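You operate a simulated robot arm through the tools that you are given. There is no shell and no other tool.

You run a simulated robot arm. Do the job below in one go: nothing can be reset, and whatever is moved stays where it is left.

JOB
Stop ports P3 and P4, put their leads back in their holders, then switch off the blue tester.

It is judged by the outcome, as a careful person would: the job done as asked, and still so three seconds after it is handed in. It fails if anything else is knocked over, pushed out of place, dropped, spilled or broken.

ROBOT AND FRAMES
A 7-joint arm with a two-finger parallel gripper, fixed in place. Base frame: the origin is on the floor under the middle of its stand, x ahead of it, y to its left, z up. Readings come in m, rad, newtons and seconds.
It reaches about 1.524 m from its shoulder. Its first joint turns from -2.601 to 2.601 rad. Payload 3.5 kg.
The tool frame sits at the grasp point between the pads (the TCP): z along the fingers, y along the line on which they close. The tips reach 0.023 m beyond it. The gripper opens to 0.094 m. The fingers are 0.038 m wide and 0.01 m thick; the gripper's body (0.054 by 0.096 m) begins 0.039 m behind the TCP.
Orientation is that of the tool frame in the base frame, as a unit quaternion [x, y, z, w]. With the fingers straight down and closing along the base's y, the tool's x points along the base's -x, its y along +y and its z along -z.

CONTROLS
- The arm moves only by the tool step_arm. Its argument "commands" is a list of rows, each a list of 6 numbers: the shift along the tool's x, y, z in units of 20 mm (1.0 is 20 mm), then the turn, a rotation vector about the tool's x, y, z in units of 6 degrees (1.0 is 6 degrees). In form: [[x, y, z, rx, ry, rz], ...]. A call has 1 to 20 rows; each row shifts and turns the commanded pose from where the row before left it, along the tool's axes as they then stand. "fingers" is the finger opening in m, from 0 to 0.094, set as the call begins (left out, the last holds). A call with a number of a shift or a turn outside -1 to 1 is refused whole. Rows are played at 5 a second. More than 0.05 m and 0.15 rad between two rows, or a gripper value outside its range, and nothing of the call is played. Where a pose cannot be reached the arm comes as near as it can. A force on the tool above 90 N (or 10 N above the force at the start of the call, whichever is more), or a blocked arm, ends the call early, and 0.2 s more pass. Each finger travels about 0.153 m/s and halts on what it meets, pressing with about 24 N; the grip force reading is that of the motor and also rises with nothing between the fingers. The clock runs only during rows and for 0.2 s after the last one: add rows that do not move to give the fingers time. The reply holds the time, the measured pose of the TCP, the force on the tool along the base axes, the opening and the grip force, in the units named above and with some noise, with the torque about the TCP (base axes, N m) and any sound that the robot's microphone picked up, and new pictures: "views" is both (left out), scene, wrist or none.
- Cameras (640 x 400 px; columns grow to the right, rows downward): "scene" is fixed at [0.0499, 0.4993, 1.5051]; the picture's right is [0.53, -0.85, 0.00], its down [-0.46, -0.28, -0.84] and it looks along [0.72, 0.44, -0.54] (base axes); focal length 294 px, centre (320, 200). "wrist" rides on the gripper at [0.086, 0.016, -0.074] in the tool frame; the picture's right is [-0.18, 0.98, 0.00], its down [-0.58, -0.11, -0.81] and it looks along [-0.79, -0.15, 0.59] (tool axes); focal length 243 px, centre (320, 200). There is no depth. A picture from a camera that has moved, and an enlarged one, comes with that camera's place and axes in the base frame and with its lens.
- zoom(camera, box): a new picture of the part [left, top, right, bottom] of that camera's present view, enlarged. It takes no simulated time.
- hand_in(): hands the job in; it is judged then, once.

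Nothing tells you positions but the pictures and the camera data. Unless the task says otherwise, let go and move clear before handing in.

The tools are called by a JSON object that holds its "api" and its "payload". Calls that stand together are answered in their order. step_arm: Moves the arm, as the interface text tells. Its arguments: {"type":"object","properties":{"commands":{"type":"array"},"fingers":{"type":"number"},"views":{"type":"string","enum":["both","scene","wrist","none"]}},"required":["commands"]} The other tools are called the same way: zoom (camera, box) takes an enlarged picture of a part of a camera's view; hand_in () hands the job in.

At the start:

```text
t: 0.0
position: [0.72, 0.8279, 1.262]
orientation: [0.0, 1.0, 0.0, 0.0]
wrist_force: [0.3, -1.4, 0.1]
moment: [0.0, -0.02, -0.01]
opening: 0.094
grasp_force: 0.1
```

scene: 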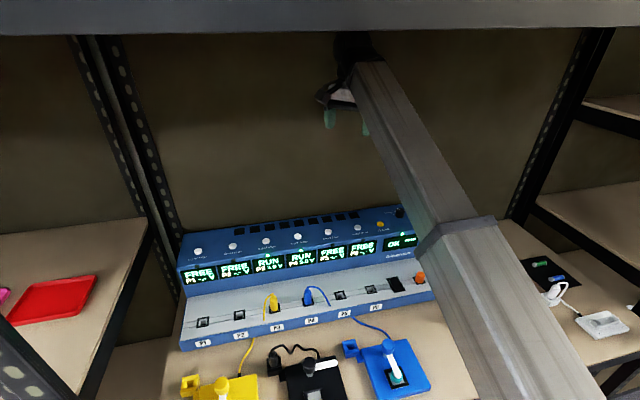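
wrist: 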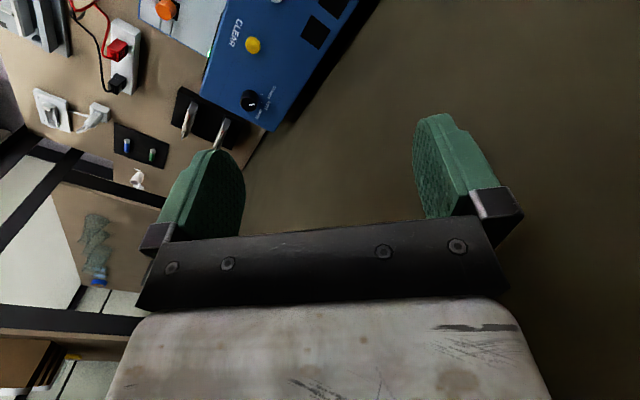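

I see a blue charger/tester bench with six ports, where P3 and P4 show RUN with yellow and blue leads, and three devices on the bench in front. I'll enlarge the views before moving anything.

{"api": "zoom", "payload": {"camera": "scene", "box": [170, 200, 330, 300]}}

{"api": "zoom", "payload": {"camera": "scene", "box": [290, 200, 450, 300]}}

{"api": "zoom", "payload": {"camera": "scene", "box": [170, 280, 330, 400]}}

{"api": "zoom", "payload": {"camera": "scene", "box": [290, 280, 450, 400]}}

{"api": "zoom", "payload": {"camera": "wrist", "box": [0, 0, 320, 200]}}

```text
4.00 times, centred on (250, 250) of scene
camera zoom: at [0.0499, 0.4993, 1.5051], right [0.53, -0.85, 0.0], down [-0.46, -0.28, -0.84], along [0.72, 0.44, -0.54], focal length 1176 px, centre (600, 0)
```

zoom: 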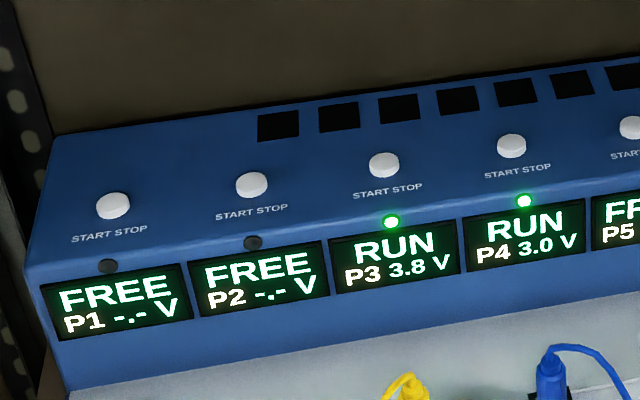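

```text
4.00 times, centred on (370, 250) of scene
camera zoom: at [0.0499, 0.4993, 1.5051], right [0.53, -0.85, 0.0], down [-0.46, -0.28, -0.84], along [0.72, 0.44, -0.54], focal length 1176 px, centre (120, 0)
```

zoom: 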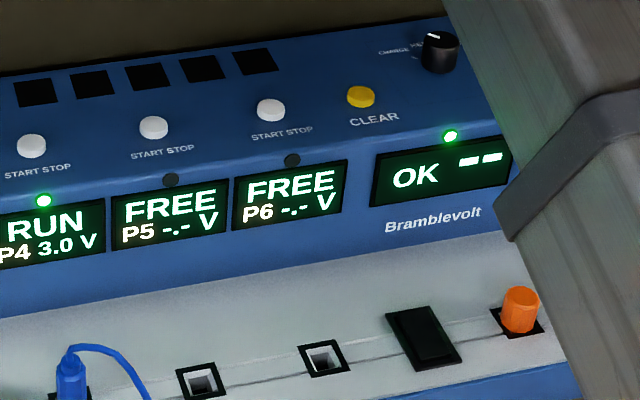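

```text
3.33 times, centred on (250, 340) of scene
camera zoom: at [0.0499, 0.4993, 1.5051], right [0.53, -0.85, 0.0], down [-0.46, -0.28, -0.84], along [0.72, 0.44, -0.54], focal length 980 px, centre (553, -267)
```

zoom: 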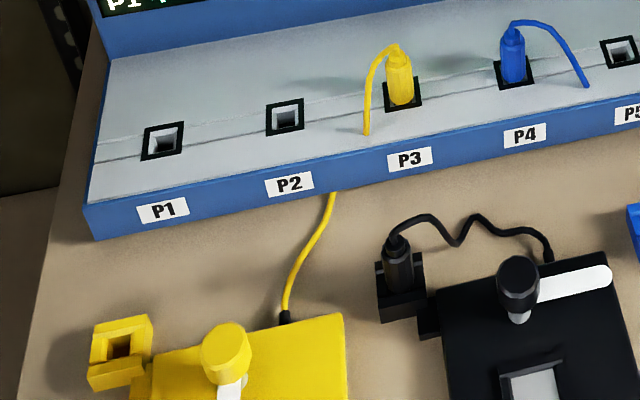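

```text
3.33 times, centred on (370, 340) of scene
camera zoom: at [0.0499, 0.4993, 1.5051], right [0.53, -0.85, 0.0], down [-0.46, -0.28, -0.84], along [0.72, 0.44, -0.54], focal length 980 px, centre (153, -267)
```

zoom: 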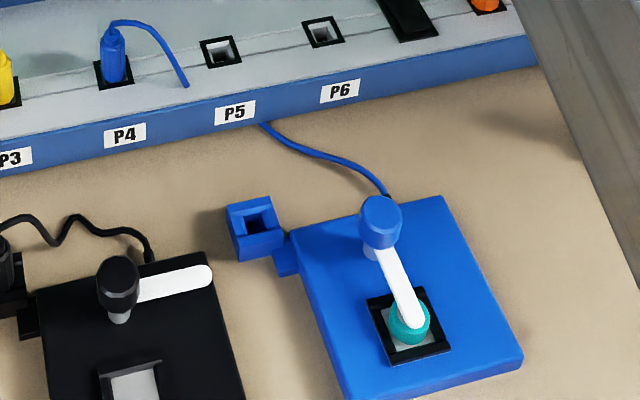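

```text
2.00 times, centred on (160, 100) of wrist
camera zoom: at [0.6317, 0.8444, 1.3355], right [0.18, 0.98, 0.0], down [0.58, -0.11, 0.81], along [0.79, -0.15, -0.59], focal length 485 px, centre (640, 400)
```

zoom: 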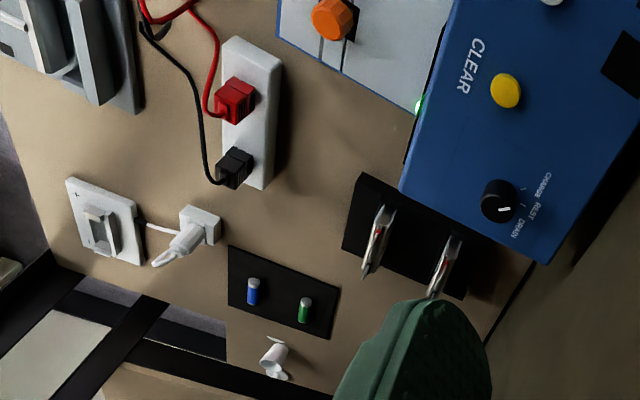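

The blue console appears to be set at about 45° to the base axes, with its top near z≈0.95. I'll zoom in on the surroundings to check for other testers and fix heights.

{"api": "zoom", "payload": {"camera": "scene", "box": [500, 220, 640, 400]}}

{"api": "zoom", "payload": {"camera": "scene", "box": [0, 230, 180, 400]}}

{"api": "zoom", "payload": {"camera": "scene", "box": [170, 340, 270, 400]}}

{"api": "zoom", "payload": {"camera": "scene", "box": [370, 200, 450, 300]}}

{"api": "zoom", "payload": {"camera": "wrist", "box": [0, 180, 160, 400]}}

```text
2.22 times, centred on (570, 310) of scene
camera zoom: at [0.0499, 0.4993, 1.5051], right [0.53, -0.85, 0.0], down [-0.46, -0.28, -0.84], along [0.72, 0.44, -0.54], focal length 654 px, centre (-236, -44)
```

zoom: 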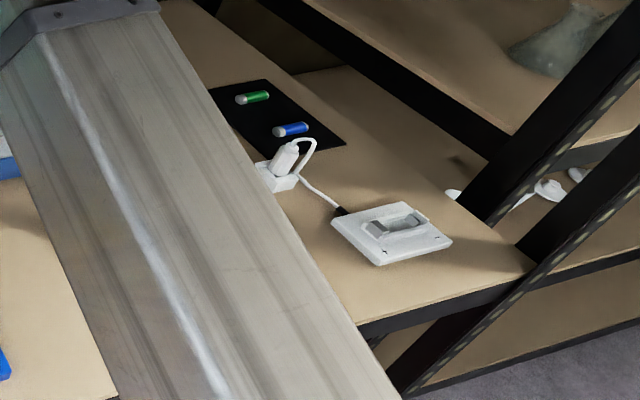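

```text
2.35 times, centred on (90, 315) of scene
camera zoom: at [0.0499, 0.4993, 1.5051], right [0.53, -0.85, 0.0], down [-0.46, -0.28, -0.84], along [0.72, 0.44, -0.54], focal length 692 px, centre (861, -71)
```

zoom: 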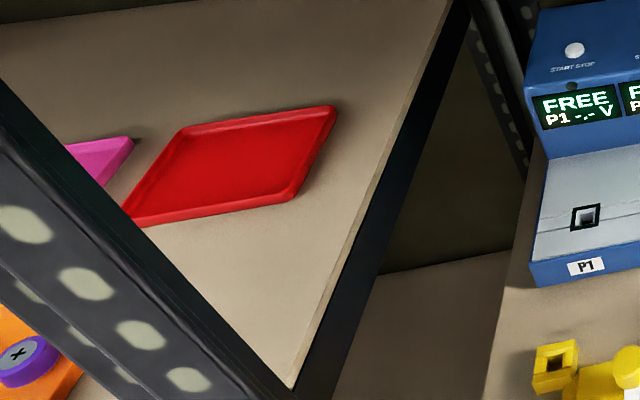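

```text
6.40 times, centred on (220, 370) of scene
camera zoom: at [0.0499, 0.4993, 1.5051], right [0.53, -0.85, 0.0], down [-0.46, -0.28, -0.84], along [0.72, 0.44, -0.54], focal length 1882 px, centre (960, -888)
```

zoom: 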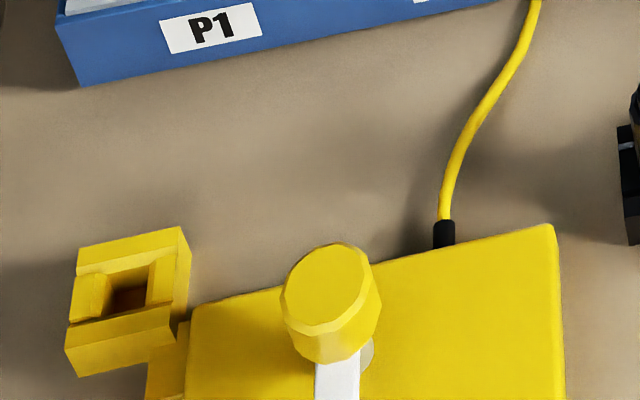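

```text
4.00 times, centred on (410, 250) of scene
camera zoom: at [0.0499, 0.4993, 1.5051], right [0.53, -0.85, 0.0], down [-0.46, -0.28, -0.84], along [0.72, 0.44, -0.54], focal length 1176 px, centre (-40, 0)
```

zoom: 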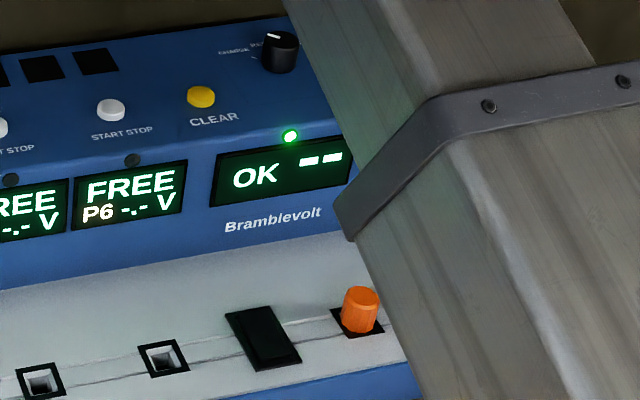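

```text
1.82 times, centred on (80, 290) of wrist
camera zoom: at [0.6317, 0.8444, 1.3355], right [0.18, 0.98, 0.0], down [0.58, -0.11, 0.81], along [0.79, -0.15, -0.59], focal length 441 px, centre (756, 36)
```

zoom: 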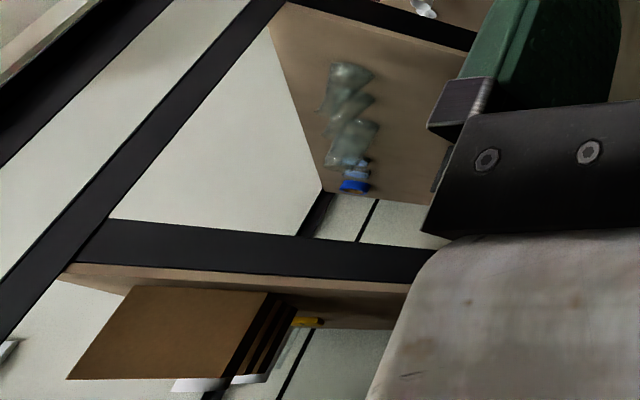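

The console is the only multi-port tester in view, and the small coloured units look like cell fixtures with leads and plug holders. I'll turn the gripper 45° to face the console squarely and look again.

{"api": "step_arm", "payload": {"commands": [[0, 0, 0, 0, 0, -1], [0, 0, 0, 0, 0, -1], [0, 0, 0, 0, 0, -1], [0, 0, 0, 0, 0, -1], [0, 0, 0, 0, 0, -1], [0, 0, 0, 0, 0, -1], [0, 0, 0, 0, 0, -1], [0, 0, 0, 0, 0, -0.5]]}}

```text
t: 1.3
position: [0.7195, 0.8306, 1.2618]
orientation: [-0.261, 0.965, 0.004, 0.0]
wrist_force: [-9.4, 15.9, -4.8]
moment: [-1.33, -1.24, -1.88]
opening: 0.0941
grasp_force: 0.0
stopped in row 6: the force on the tool passed its limit at 142 N (the readings are from after the stop); the commanded pose is now the measured one
camera wrist: at [0.6352, 0.7993, 1.3353], right [-0.34, 0.94, 0.01], down [0.56, 0.19, 0.81], along [0.76, 0.28, -0.59], focal length 243 px, centre (320, 200)
```

scene: 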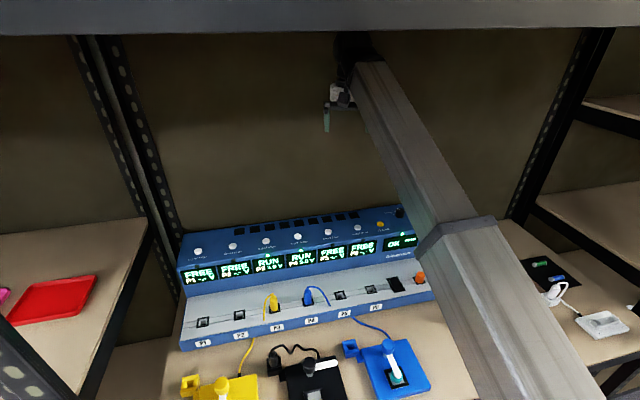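
wrist: 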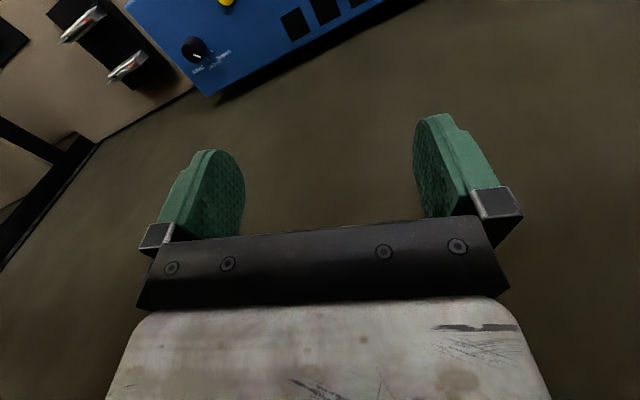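

The turn made contact, most likely the wrist with the back wall behind the console. I'll retreat straight out toward the front before turning any further.

{"api": "step_arm", "payload": {"commands": [[0.48, -0.13, 0, 0, 0, 0], [0.966, -0.259, 0, 0, 0, 0], [0.966, -0.259, 0, 0, 0, 0], [0.966, -0.259, 0, 0, 0, 0], [0.966, -0.259, 0, 0, 0, 0], [0.966, -0.259, 0, 0, 0, 0]]}}

```text
t: 2.7
position: [0.6453, 0.7558, 1.2522]
orientation: [-0.26, 0.966, 0.007, 0.006]
wrist_force: [-15.5, 40.3, -32.5]
moment: [-2.15, -4.09, -4.21]
opening: 0.0941
grasp_force: 0.1
out of reach, approached as far as the arm can: row 5, 6
camera wrist: at [0.5607, 0.7236, 1.3244], right [-0.33, 0.94, 0.02], down [0.55, 0.18, 0.81], along [0.76, 0.28, -0.58], focal length 243 px, centre (320, 200)
```

scene: 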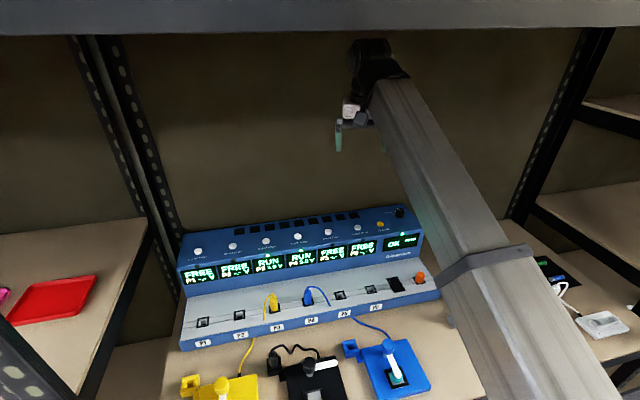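
wrist: 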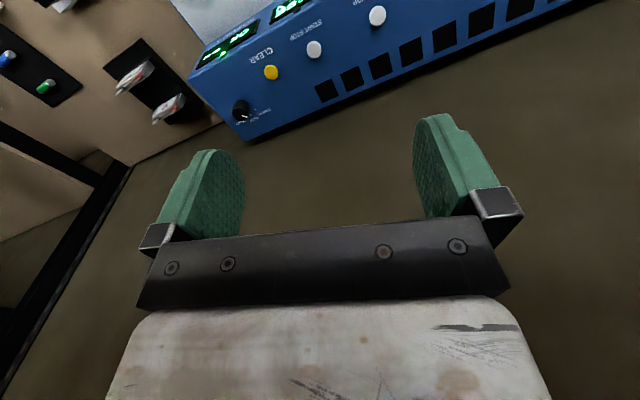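

The wrist still reads about 50 N, pushing down, so I suspect the wrist is touching the overhead shelf. There is clear space below, so I'll lower straight down a little and see whether the force goes away.

{"api": "step_arm", "payload": {"commands": [[0, 0, 0.5, 0, 0, 0], [0, 0, 1, 0, 0, 0], [0, 0, 1, 0, 0, 0], [0, 0, 0, 0, 0, 0]]}}

{"api": "zoom", "payload": {"camera": "scene", "box": [280, 0, 480, 125]}}

```text
t: 3.7
position: [0.6434, 0.756, 1.2019]
orientation: [-0.263, 0.965, 0.004, -0.001]
wrist_force: [-9.0, 6.5, 0.8]
moment: [-0.58, -0.82, -0.97]
opening: 0.0939
grasp_force: 0.1
camera wrist: at [0.5604, 0.724, 1.2758], right [-0.34, 0.94, 0.01], down [0.56, 0.2, 0.81], along [0.76, 0.28, -0.59], focal length 243 px, centre (320, 200)
```

scene: 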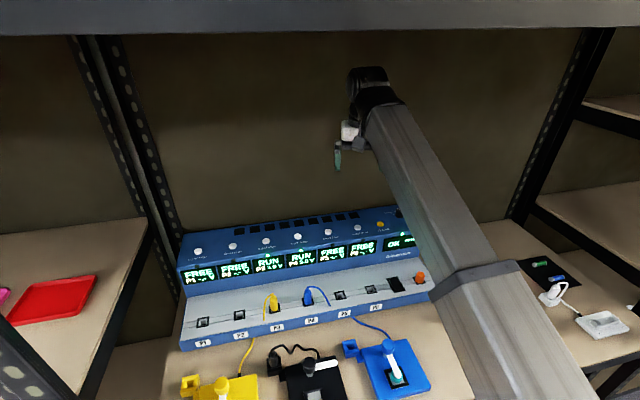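
wrist: 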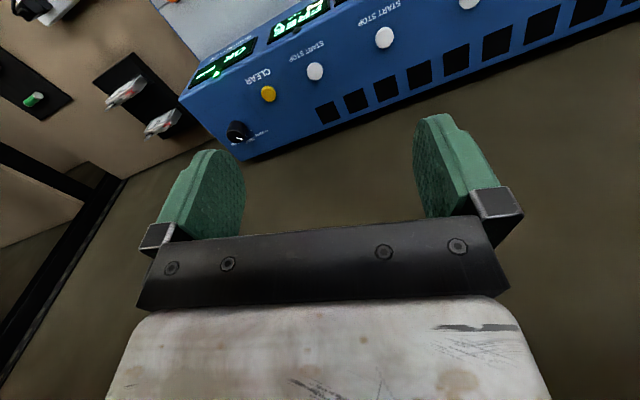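

```text
3.20 times, centred on (380, 62) of scene
camera zoom: at [0.0499, 0.4993, 1.5051], right [0.53, -0.85, 0.0], down [-0.46, -0.28, -0.84], along [0.72, 0.44, -0.54], focal length 941 px, centre (128, 640)
```

zoom: 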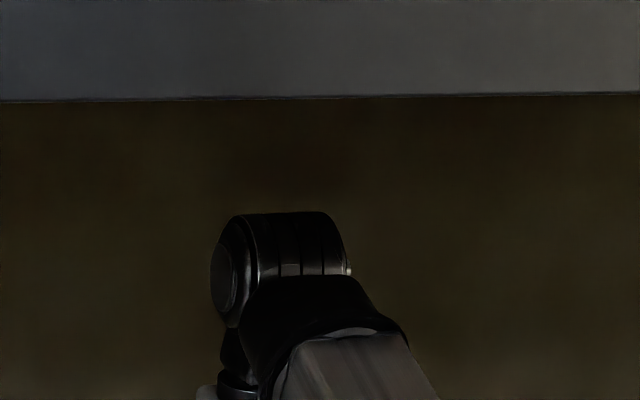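

Lowering cleared it, so the overhead shelf limits the gripper to about z≈1.2 when it points straight down. I'll finish the yaw, go a bit lower and back out to view the ports and fixtures.

{"api": "step_arm", "payload": {"commands": [[0.5, 0, 0.5, 0, 0, -1], [0.5, 0, 0.5, 0, 0, -1], [1, 0, 0, 0, 0, -0.5], [1, 0, 0, 0, 0, 0], [1, 0, 0, 0, 0, 0], [1, 0, 0, 0, 0, 0], [1, 0, 0, 0, 0, 0]]}}

```text
t: 4.1
position: [0.6401, 0.7534, 1.1974]
orientation: [-0.268, 0.963, 0.006, -0.001]
wrist_force: [-9.6, 15.9, -4.9]
moment: [-1.31, -1.22, -1.85]
opening: 0.0938
grasp_force: 0.1
stopped in row 1: the force on the tool passed its limit at 131 N (the readings are from after the stop); the commanded pose is now the measured one
camera wrist: at [0.5566, 0.7218, 1.2718], right [-0.35, 0.94, 0.01], down [0.56, 0.2, 0.81], along [0.75, 0.29, -0.59], focal length 243 px, centre (320, 200)
```

scene: 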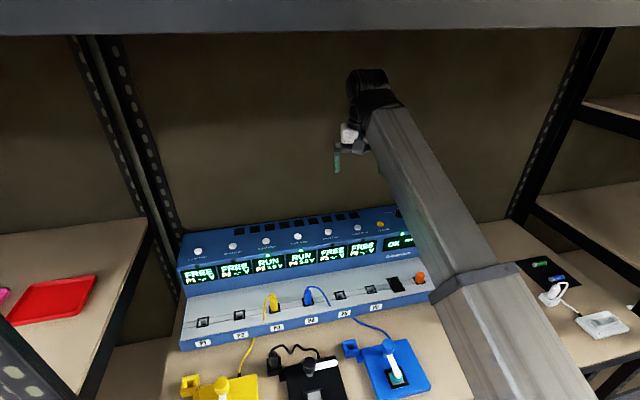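
wrist: 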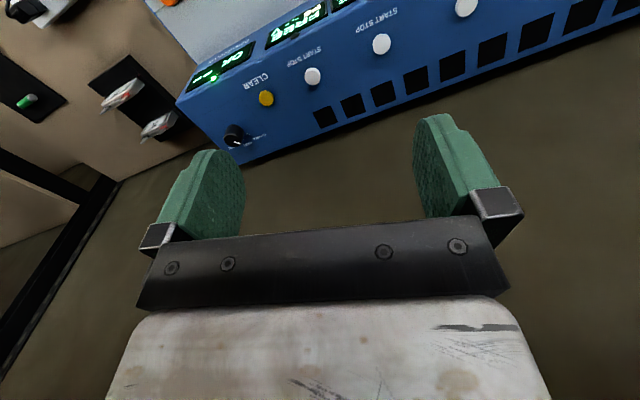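

The readings after this stop match the first one, so the hand itself is hitting the forearm when the camera side swings under it. I'll undo some yaw, lower the hand and back out.

{"api": "step_arm", "payload": {"commands": [[0, 0, 0, 0, 0, 1], [0, 0, 0.5, 0, 0, 1], [0, 0, 1, 0, 0, 0.5], [0, 0, 0, 0, 0, 0]], "views": "none"}}

```text
t: 5.1
position: [0.6392, 0.7538, 1.1676]
orientation: [-0.142, 0.99, 0.005, -0.003]
wrist_force: [0.7, -0.1, 0.2]
moment: [0.01, 0.03, -0.03]
opening: 0.0942
grasp_force: 0.2
```

Forces are now zero at about 16° of yaw. Next I'll back out toward the front for a look over the console.

{"api": "step_arm", "payload": {"commands": [[0.877, -0.48, 0, 0, 0, 0], [0.877, -0.48, 0, 0, 0, 0], [0.877, -0.48, 0, 0, 0, 0], [0.877, -0.48, 0, 0, 0, 0], [0.877, -0.48, 0, 0, 0, 0], [0.877, -0.48, 0, 0, 0, 0], [0.877, -0.48, 0, 0, 0, 0], [0.877, -0.48, 0, 0, 0, 0]]}}

```text
t: 6.9
position: [0.5268, 0.6416, 1.1646]
orientation: [-0.143, 0.99, 0.008, 0.0]
wrist_force: [-0.2, -1.0, 0.4]
moment: [-0.01, 0.0, 0.0]
opening: 0.0941
grasp_force: 0.0
camera wrist: at [0.4386, 0.6299, 1.24], right [-0.1, 0.99, 0.02], down [0.59, 0.05, 0.81], along [0.8, 0.09, -0.59], focal length 243 px, centre (320, 200)
```

scene: 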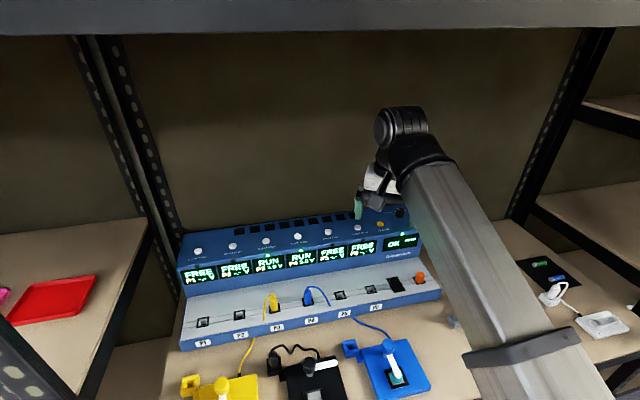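
wrist: 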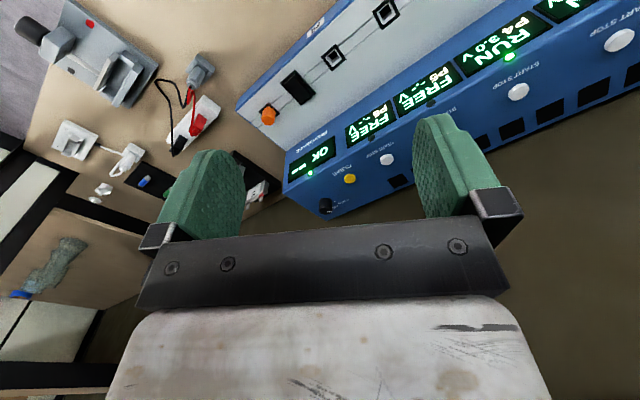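

{"api": "zoom", "payload": {"camera": "wrist", "box": [0, 0, 240, 150]}}

{"api": "zoom", "payload": {"camera": "wrist", "box": [220, 0, 460, 150]}}

```text
2.67 times, centred on (120, 75) of wrist
camera zoom: at [0.4386, 0.6299, 1.24], right [-0.1, 0.99, 0.02], down [0.59, 0.05, 0.81], along [0.8, 0.09, -0.59], focal length 647 px, centre (853, 533)
```

zoom: 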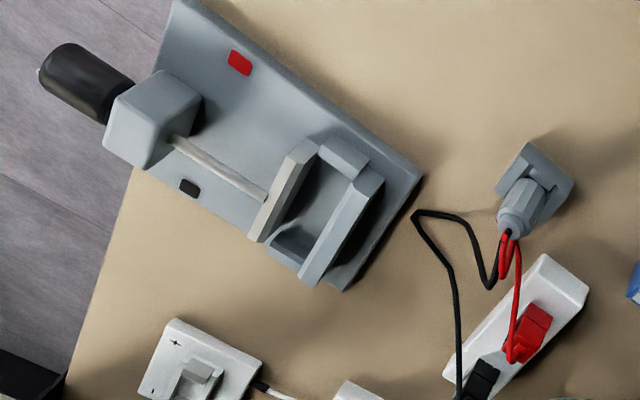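

```text
2.67 times, centred on (340, 75) of wrist
camera zoom: at [0.4386, 0.6299, 1.24], right [-0.1, 0.99, 0.02], down [0.59, 0.05, 0.81], along [0.8, 0.09, -0.59], focal length 647 px, centre (267, 533)
```

zoom: 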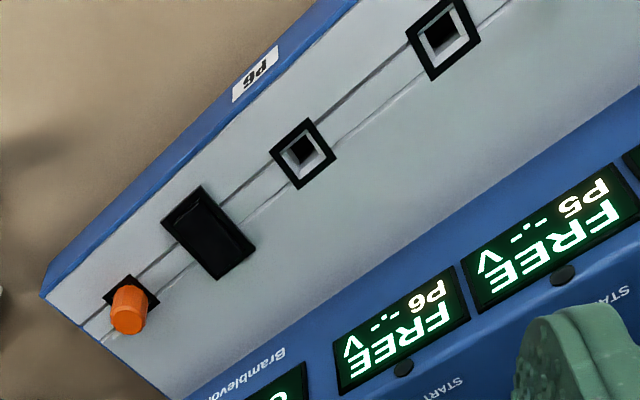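

The console is clearly the Bramblevolt unit, with a black rocker next to an orange part on its right end. I'll move further back and left to see ports P3/P4, the plugs and the fixtures.

{"api": "step_arm", "payload": {"commands": [[1, 0.18, 0, 0, 0, 0], [1, 0.18, 0, 0, 0, 0], [1, 0.18, 0, 0, 0, 0], [1, 0.18, 0, 0, 0, 0], [1, 0.18, 0, 0, 0, 0], [1, 0.18, 0, 0, 0, 0], [1, 0.18, 0, 0, 0, 0], [1, 0.18, 0, 0, 0, 0]]}}

```text
t: 8.7
position: [0.3774, 0.6403, 1.1256]
orientation: [-0.141, 0.99, 0.011, 0.001]
wrist_force: [-0.8, -0.1, 0.1]
moment: [-0.03, 0.01, 0.01]
opening: 0.0939
grasp_force: 0.0
out of reach, approached as far as the arm can: row 1, 2, 3, 4, 5, 6, 7, 8
camera wrist: at [0.289, 0.6294, 1.1997], right [-0.1, 0.99, 0.02], down [0.59, 0.04, 0.81], along [0.8, 0.09, -0.59], focal length 243 px, centre (320, 200)
```

scene: 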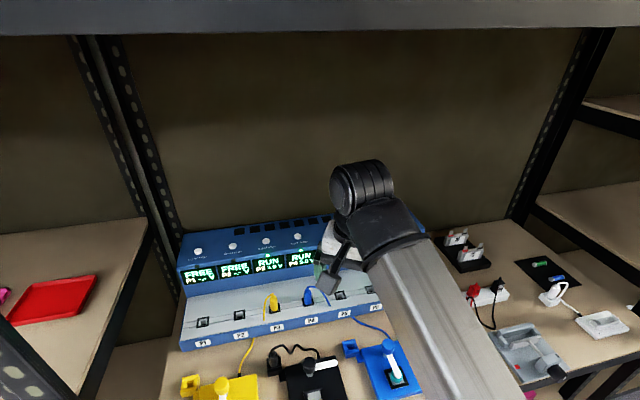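
wrist: 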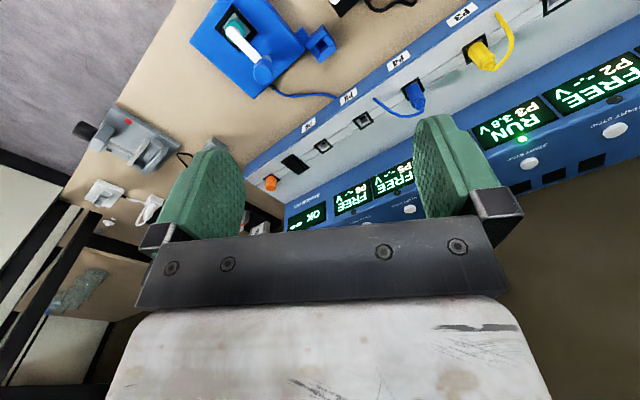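

Straight-down reach is limited here, with the hand sinking to z≈1.125, but the view is useful. I'll zoom in on the ports, plugs and blue fixture.

{"api": "zoom", "payload": {"camera": "wrist", "box": [360, 0, 560, 125]}}

{"api": "zoom", "payload": {"camera": "wrist", "box": [180, 0, 380, 125]}}

{"api": "zoom", "payload": {"camera": "wrist", "box": [230, 100, 390, 200]}}

{"api": "zoom", "payload": {"camera": "scene", "box": [440, 210, 640, 400]}}

```text
3.20 times, centred on (460, 62) of wrist
camera zoom: at [0.289, 0.6294, 1.1997], right [-0.1, 0.99, 0.02], down [0.59, 0.04, 0.81], along [0.8, 0.09, -0.59], focal length 776 px, centre (-128, 640)
```

zoom: 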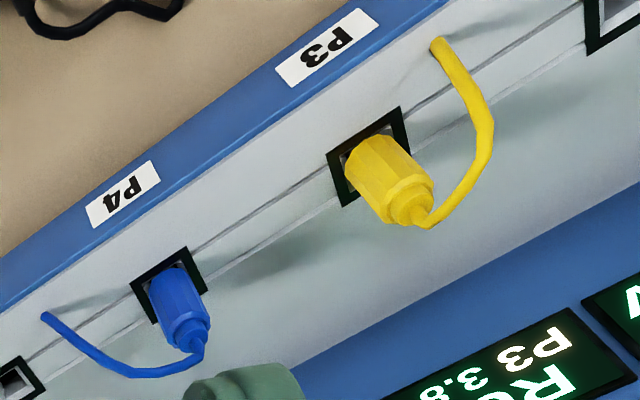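

```text
3.20 times, centred on (280, 62) of wrist
camera zoom: at [0.289, 0.6294, 1.1997], right [-0.1, 0.99, 0.02], down [0.59, 0.04, 0.81], along [0.8, 0.09, -0.59], focal length 776 px, centre (448, 640)
```

zoom: 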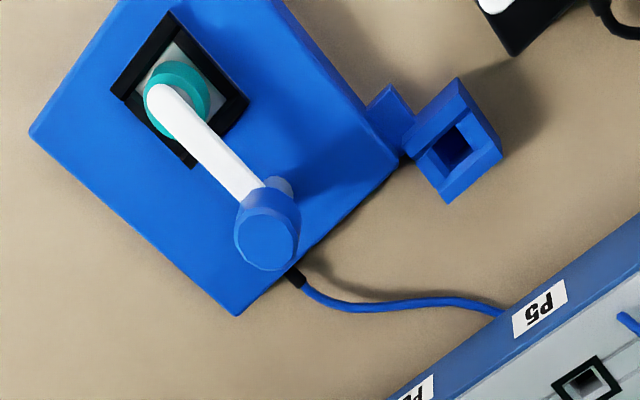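

```text
4.00 times, centred on (310, 150) of wrist
camera zoom: at [0.289, 0.6294, 1.1997], right [-0.1, 0.99, 0.02], down [0.59, 0.04, 0.81], along [0.8, 0.09, -0.59], focal length 970 px, centre (360, 400)
```

zoom: 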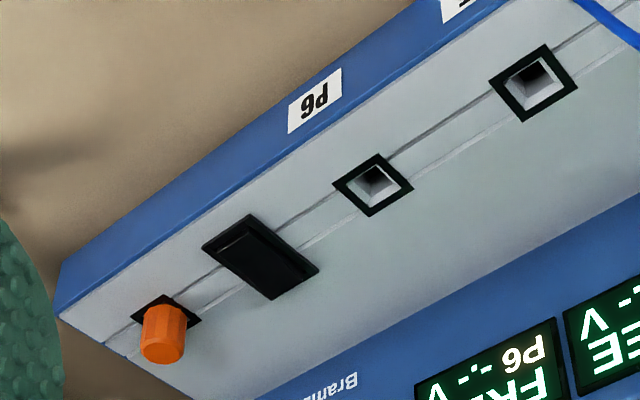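

```text
2.11 times, centred on (540, 305) of scene
camera zoom: at [0.0499, 0.4993, 1.5051], right [0.53, -0.85, 0.0], down [-0.46, -0.28, -0.84], along [0.72, 0.44, -0.54], focal length 619 px, centre (-143, -21)
```

zoom: 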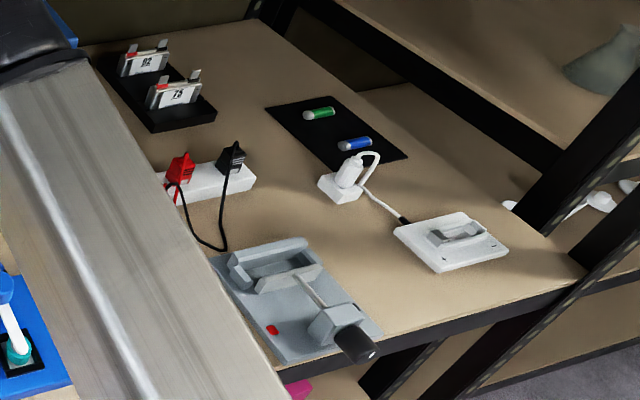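

I take the blue console (Bramblevolt) as the tester, with its black rocker as the power switch, and the coloured square sockets beside each fixture as the lead holders. I'll move over the P3/P4 START STOP buttons with fingers closed, staying well above the console.

{"api": "step_arm", "payload": {"commands": [[-0.716, 0.85, 0.283, 0, 0, 0], [-0.716, 0.85, 0.283, 0, 0, 0], [-0.716, 0.85, 0.283, 0, 0, 0], [-0.716, 0.85, 0.283, 0, 0, 0], [-0.716, 0.85, 0.283, 0, 0, 0], [-0.716, 0.85, 0.283, 0, 0, 0], [-0.716, 0.85, 0.283, 0, 0, 0], [-0.716, 0.85, 0.283, 0, 0, 0], [-0.716, 0.85, 0.283, 0, 0, 0], [-0.716, 0.85, 0.283, 0, 0, 0], [-0.716, 0.85, 0.283, 0, 0, 0], [-0.716, 0.85, 0.283, 0, 0, 0]], "fingers": 0}}

```text
t: 11.3
position: [0.4844, 0.8859, 1.0584]
orientation: [-0.143, 0.99, 0.006, -0.003]
wrist_force: [0.6, -0.4, -0.4]
moment: [-0.02, -0.02, -0.01]
opening: 0.0
grasp_force: 23.9
camera wrist: at [0.3965, 0.8751, 1.1333], right [-0.1, 0.99, 0.01], down [0.59, 0.05, 0.8], along [0.8, 0.09, -0.6], focal length 243 px, centre (320, 200)
```

scene: 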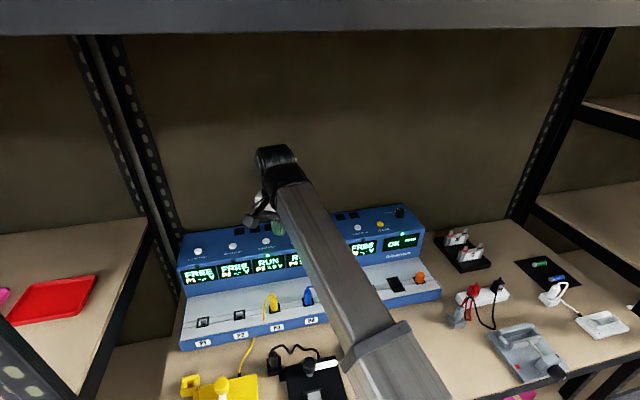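
wrist: 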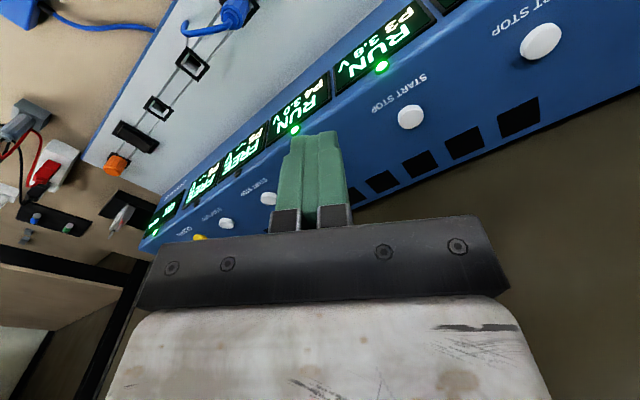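

The LEDs and labels show the button at about (412,117) in the wrist view belongs to P3; I place it near (0.508, 0.962, 0.96). I'll move above it and check the alignment.

{"api": "step_arm", "payload": {"commands": [[-0.5525, 0.8275, 0.475, 0, 0, 0], [-0.5525, 0.8275, 0.475, 0, 0, 0], [-0.5525, 0.8275, 0.475, 0, 0, 0], [-0.5525, 0.8275, 0.475, 0, 0, 0], [0, 0, 0, 0, 0, 0]]}}

```text
t: 12.5
position: [0.5077, 0.9622, 1.0212]
orientation: [-0.141, 0.99, 0.005, -0.002]
wrist_force: [-0.7, 0.4, -0.5]
moment: [0.02, 0.01, 0.0]
opening: 0.0
grasp_force: 24.0
camera wrist: at [0.4196, 0.9526, 1.0959], right [-0.1, 0.99, 0.01], down [0.59, 0.05, 0.8], along [0.8, 0.09, -0.6], focal length 243 px, centre (320, 200)
```

scene: 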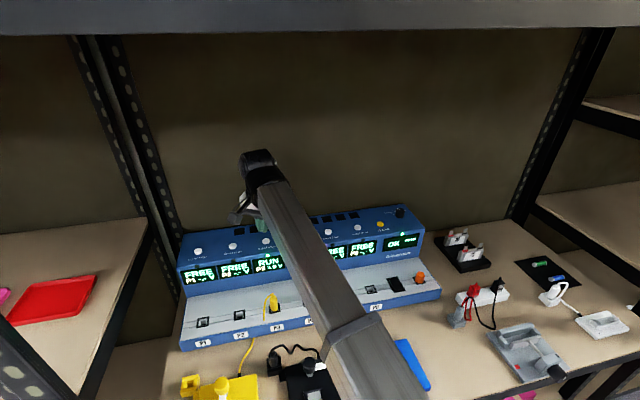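
wrist: 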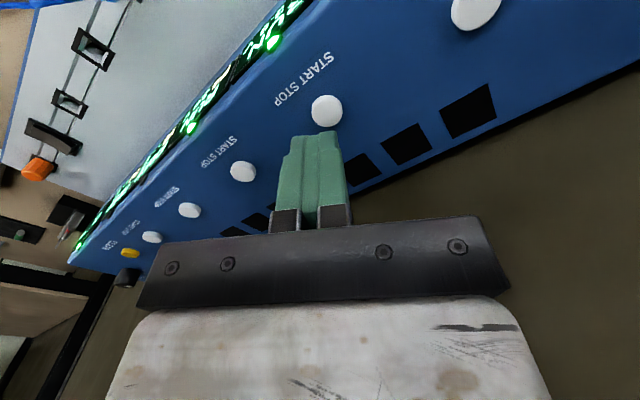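

The P3 button sits about 5 mm to the right of the fingertip line. I'll correct that and lower to just above it.

{"api": "step_arm", "payload": {"commands": [[-0.05, 0.27, 0.4, 0, 0, 0], [0, 0, 0.5, 0, 0, 0], [0, 0, 0.5, 0, 0, 0], [0, 0, 0, 0, 0, 0]], "views": "wrist"}}

{"api": "zoom", "payload": {"camera": "wrist", "box": [240, 20, 400, 220]}}

{"api": "zoom", "payload": {"camera": "scene", "box": [200, 200, 340, 290]}}

```text
t: 13.5
position: [0.5061, 0.969, 0.9945]
orientation: [-0.143, 0.99, 0.006, -0.002]
wrist_force: [-0.3, -0.5, -0.8]
moment: [-0.01, -0.02, -0.02]
opening: 0.0
grasp_force: 24.4
camera wrist: at [0.4191, 0.9578, 1.0686], right [-0.1, 0.99, 0.01], down [0.59, 0.05, 0.8], along [0.8, 0.09, -0.6], focal length 243 px, centre (320, 200)
```

wrist: 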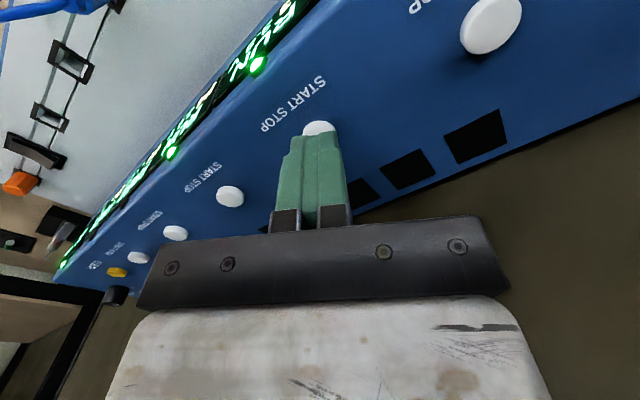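

```text
2.00 times, centred on (320, 120) of wrist
camera zoom: at [0.4191, 0.9578, 1.0686], right [-0.1, 0.99, 0.01], down [0.59, 0.05, 0.8], along [0.8, 0.09, -0.6], focal length 485 px, centre (320, 360)
```

zoom: 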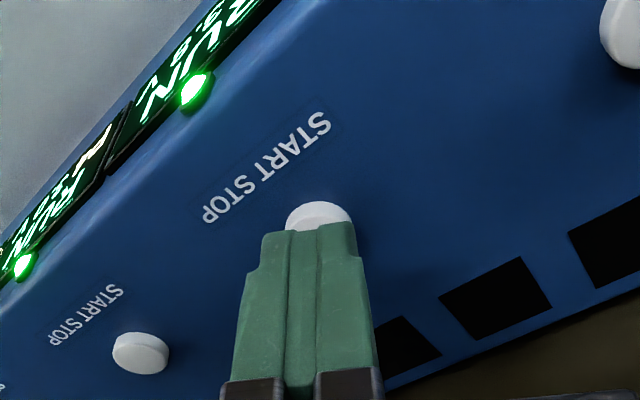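

```text
4.44 times, centred on (270, 245) of scene
camera zoom: at [0.0499, 0.4993, 1.5051], right [0.53, -0.85, 0.0], down [-0.46, -0.28, -0.84], along [0.72, 0.44, -0.54], focal length 1307 px, centre (542, 0)
```

zoom: 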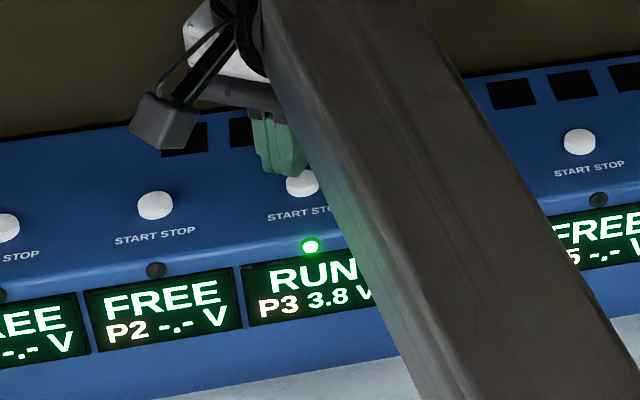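

The fingertip is aligned sideways but about 1 cm short of the button center in x. I'll correct that and lower in small steps.

{"api": "step_arm", "payload": {"commands": [[-0.5, -0.17, 0.25, 0, 0, 0], [0, 0, 0.25, 0, 0, 0], [0, 0, 0.25, 0, 0, 0], [0, 0, 0, 0, 0, 0]]}}

{"api": "zoom", "payload": {"camera": "wrist", "box": [240, 20, 400, 220]}}

{"api": "zoom", "payload": {"camera": "scene", "box": [220, 200, 320, 280]}}

```text
t: 14.5
position: [0.5171, 0.9668, 0.978]
orientation: [-0.143, 0.99, 0.007, -0.002]
wrist_force: [0.0, -0.2, 0.1]
moment: [-0.04, 0.02, -0.05]
opening: 0.0
grasp_force: 24.0
camera wrist: at [0.4293, 0.9572, 1.0532], right [-0.1, 0.99, 0.01], down [0.59, 0.05, 0.8], along [0.8, 0.09, -0.6], focal length 243 px, centre (320, 200)
```

scene: 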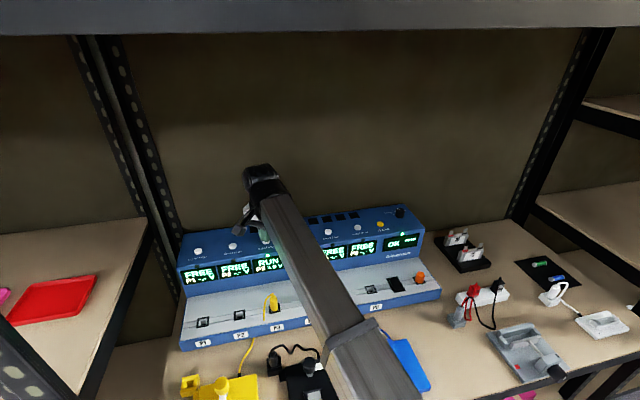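
wrist: 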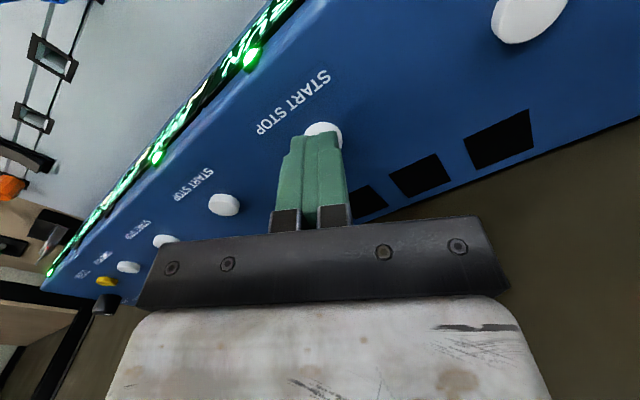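

```text
2.00 times, centred on (320, 120) of wrist
camera zoom: at [0.4293, 0.9572, 1.0532], right [-0.1, 0.99, 0.01], down [0.59, 0.05, 0.8], along [0.8, 0.09, -0.6], focal length 485 px, centre (320, 360)
```

zoom: 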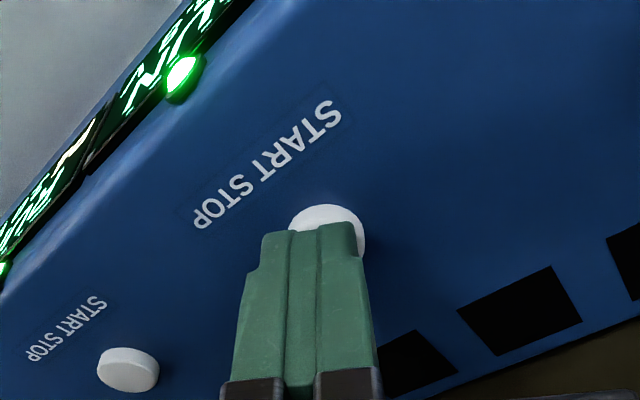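

```text
5.00 times, centred on (270, 240) of scene
camera zoom: at [0.0499, 0.4993, 1.5051], right [0.53, -0.85, 0.0], down [-0.46, -0.28, -0.84], along [0.72, 0.44, -0.54], focal length 1470 px, centre (570, 0)
```

zoom: 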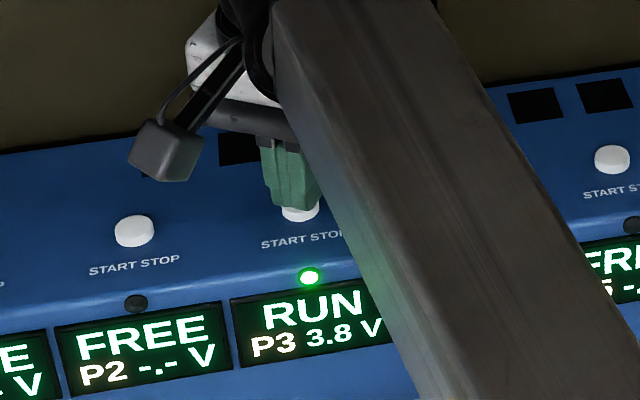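

The fingertip is now directly over P3's button. I'll press down in small steps while watching the force and the display.

{"api": "step_arm", "payload": {"commands": [[0, 0.1, 0.15, 0, 0, 0], [0, 0, 0.15, 0, 0, 0], [0, 0, 0.1, 0, 0, 0]], "views": "none"}}

{"api": "zoom", "payload": {"camera": "scene", "box": [220, 200, 320, 280]}}

```text
t: 15.3
position: [0.5162, 0.9706, 0.9714]
orientation: [-0.143, 0.99, 0.007, -0.004]
wrist_force: [0.8, -1.6, 9.3]
moment: [-0.04, 0.0, -0.03]
opening: 0.0
grasp_force: 24.0
heard: click
```

```text
5.00 times, centred on (270, 240) of scene
camera zoom: at [0.0499, 0.4993, 1.5051], right [0.53, -0.85, 0.0], down [-0.46, -0.28, -0.84], along [0.72, 0.44, -0.54], focal length 1470 px, centre (570, 0)
```

zoom: 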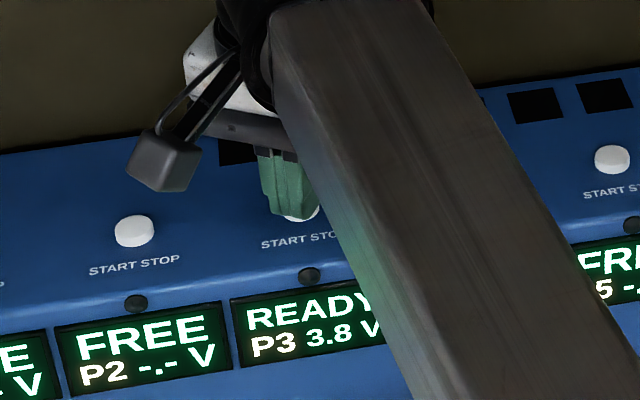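

P3 clicked and now shows READY with its LED off. I'll lift straight up and shift one button pitch along the console to P4.

{"api": "step_arm", "payload": {"commands": [[0, 0, -0.5, 0, 0, 0], [0, 0, -1, 0, 0, 0], [-0.447, -0.82, 0, 0, 0, 0], [-0.447, -0.82, 0, 0, 0, 0], [-0.447, -0.82, 0, 0, 0, 0], [-0.447, -0.82, 0, 0, 0, 0], [-0.447, -0.82, 0, 0, 0, 0], [0, 0, 0.5, 0, 0, 0], [0, 0, 0, 0, 0, 0]]}}

{"api": "zoom", "payload": {"camera": "wrist", "box": [240, 20, 400, 220]}}

{"api": "zoom", "payload": {"camera": "scene", "box": [240, 190, 340, 270]}}

```text
t: 17.3
position: [0.5832, 0.9026, 0.9903]
orientation: [-0.142, 0.99, 0.006, -0.003]
wrist_force: [0.9, -0.4, -0.1]
moment: [-0.02, -0.02, 0.01]
opening: 0.0002
grasp_force: 24.0
camera wrist: at [0.4947, 0.8927, 1.064], right [-0.1, 0.99, 0.01], down [0.59, 0.05, 0.8], along [0.8, 0.09, -0.6], focal length 243 px, centre (320, 200)
```

scene: 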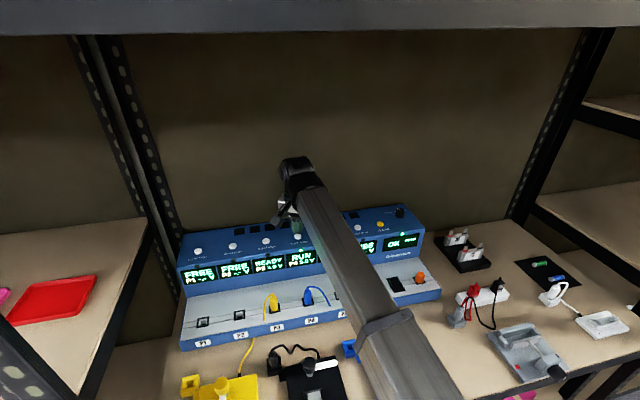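
wrist: 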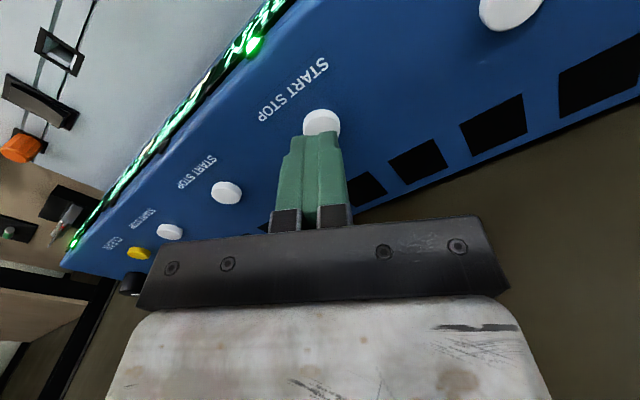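

```text
2.00 times, centred on (320, 120) of wrist
camera zoom: at [0.4947, 0.8927, 1.064], right [-0.1, 0.99, 0.01], down [0.59, 0.05, 0.8], along [0.8, 0.09, -0.6], focal length 485 px, centre (320, 360)
```

zoom: 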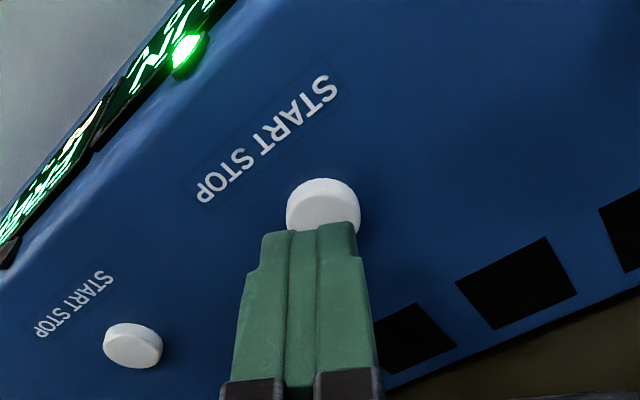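

```text
5.00 times, centred on (290, 230) of scene
camera zoom: at [0.0499, 0.4993, 1.5051], right [0.53, -0.85, 0.0], down [-0.46, -0.28, -0.84], along [0.72, 0.44, -0.54], focal length 1470 px, centre (470, 50)
```

zoom: 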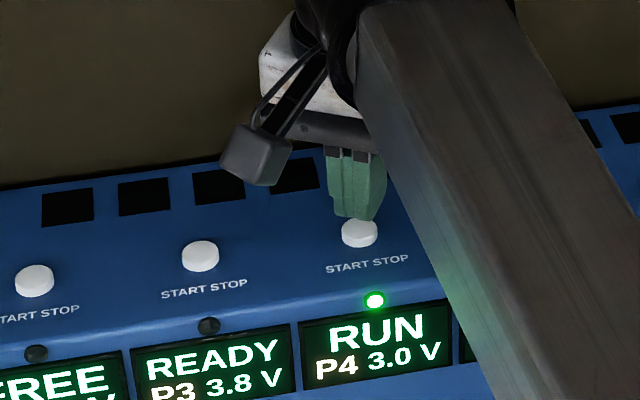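

The fingertip is over P4's button, with its LED still lit and showing RUN. I'll press down the same way.

{"api": "step_arm", "payload": {"commands": [[0, 0.1, 0.3, 0, 0, 0], [0, 0, 0.2, 0, 0, 0], [0, 0, 0.2, 0, 0, 0], [0, 0, 0.15, 0, 0, 0]], "views": "none"}}

{"api": "zoom", "payload": {"camera": "scene", "box": [240, 190, 340, 270]}}

```text
t: 18.3
position: [0.5815, 0.9052, 0.9735]
orientation: [-0.143, 0.99, 0.006, -0.003]
wrist_force: [-0.7, 0.5, 6.3]
moment: [-0.01, 0.01, -0.01]
opening: 0.0
grasp_force: 23.8
heard: click
```

```text
5.00 times, centred on (290, 230) of scene
camera zoom: at [0.0499, 0.4993, 1.5051], right [0.53, -0.85, 0.0], down [-0.46, -0.28, -0.84], along [0.72, 0.44, -0.54], focal length 1470 px, centre (470, 50)
```

zoom: 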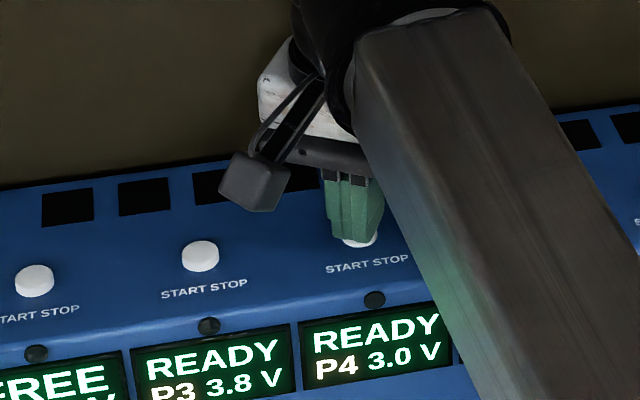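

Both P3 and P4 now show READY. I'll lift clear and go to a viewpoint over the left of the console to locate the plugs and holders.

{"api": "step_arm", "payload": {"commands": [[0, 0, -0.5, 0, 0, 0], [0, 0, -1, 0, 0, 0], [0, 0, -1, 0, 0, 0], [0, 0, -1, 0, 0, 0], [0, 0, -1, 0, 0, 0], [1, 0.46, 0, 0, 0, 0], [1, 0.46, 0, 0, 0, 0], [1, 0.46, 0, 0, 0, 0], [1, 0.46, 0, 0, 0, 0], [1, 0.46, 0, 0, 0, 0], [1, 0.46, 0, 0, 0, 0], [1, 0.46, 0, 0, 0, 0], [1, 0.46, 0, 0, 0, 0], [1, 0.46, 0, 0, 0, 0], [1, 0.46, 0, 0, 0, 0]]}}

```text
t: 21.5
position: [0.3647, 0.9359, 1.0661]
orientation: [-0.141, 0.99, 0.006, -0.002]
wrist_force: [-0.3, 0.7, 0.2]
moment: [0.03, -0.03, -0.02]
opening: 0.0001
grasp_force: 24.1
camera wrist: at [0.2766, 0.9256, 1.1396], right [-0.1, 0.99, 0.01], down [0.59, 0.05, 0.8], along [0.8, 0.09, -0.6], focal length 243 px, centre (320, 200)
```

scene: 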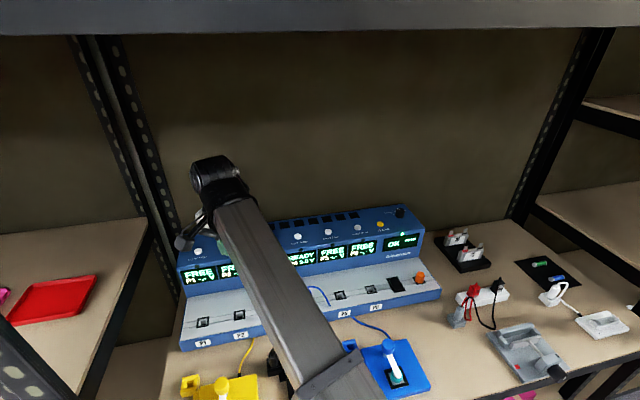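
wrist: 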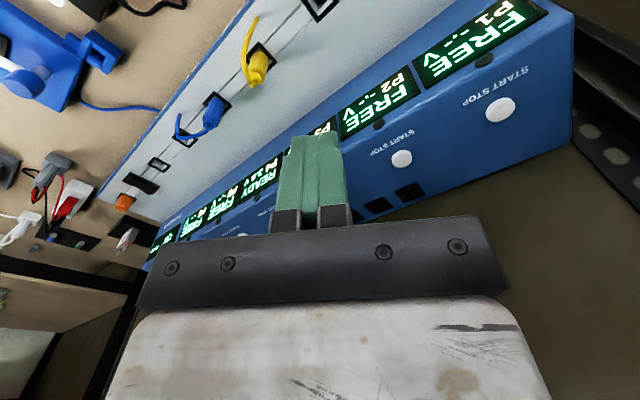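

Now I'll turn the hand so it closes front-to-back and the camera looks along the console from its left side.

{"api": "step_arm", "payload": {"commands": [[0, 0, 0, 0, 0, 1], [0, 0, 0, 0, 0, 1], [0, 0, 0, 0, 0, 1], [0, 0, 0, 0, 0, 1], [0, 0, 0, 0, 0, 1], [0, 0, 0, 0, 0, 1], [0, 0, 0, 0, 0, 1], [0, 0, 0, 0, 0, 1], [0, 0, 0, 0, 0, 1], [0, 0, 0, 0, 0, 1], [0, 0, 0, 0, 0, 0.2]]}}

```text
t: 23.9
position: [0.3643, 0.9357, 1.065]
orientation: [0.382, 0.924, 0.004, -0.005]
wrist_force: [-0.8, -0.2, -0.7]
moment: [-0.03, -0.01, 0.02]
opening: 0.0
grasp_force: 24.2
camera wrist: at [0.3145, 1.0072, 1.1396], right [0.82, 0.57, 0.0], down [0.34, -0.5, 0.8], along [0.45, -0.66, -0.6], focal length 243 px, centre (320, 200)
```

scene: 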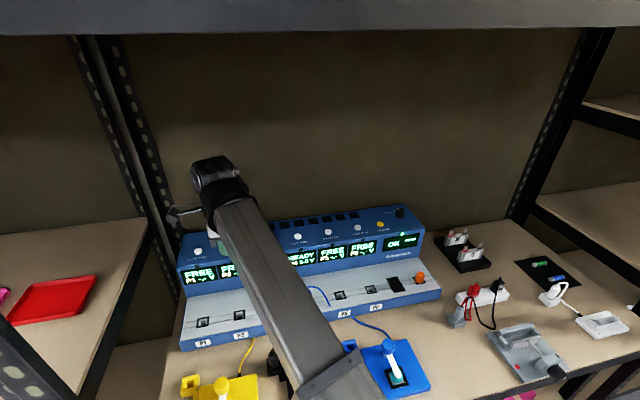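
wrist: 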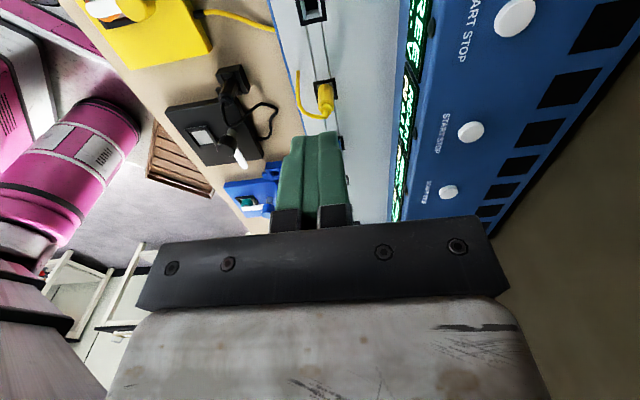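

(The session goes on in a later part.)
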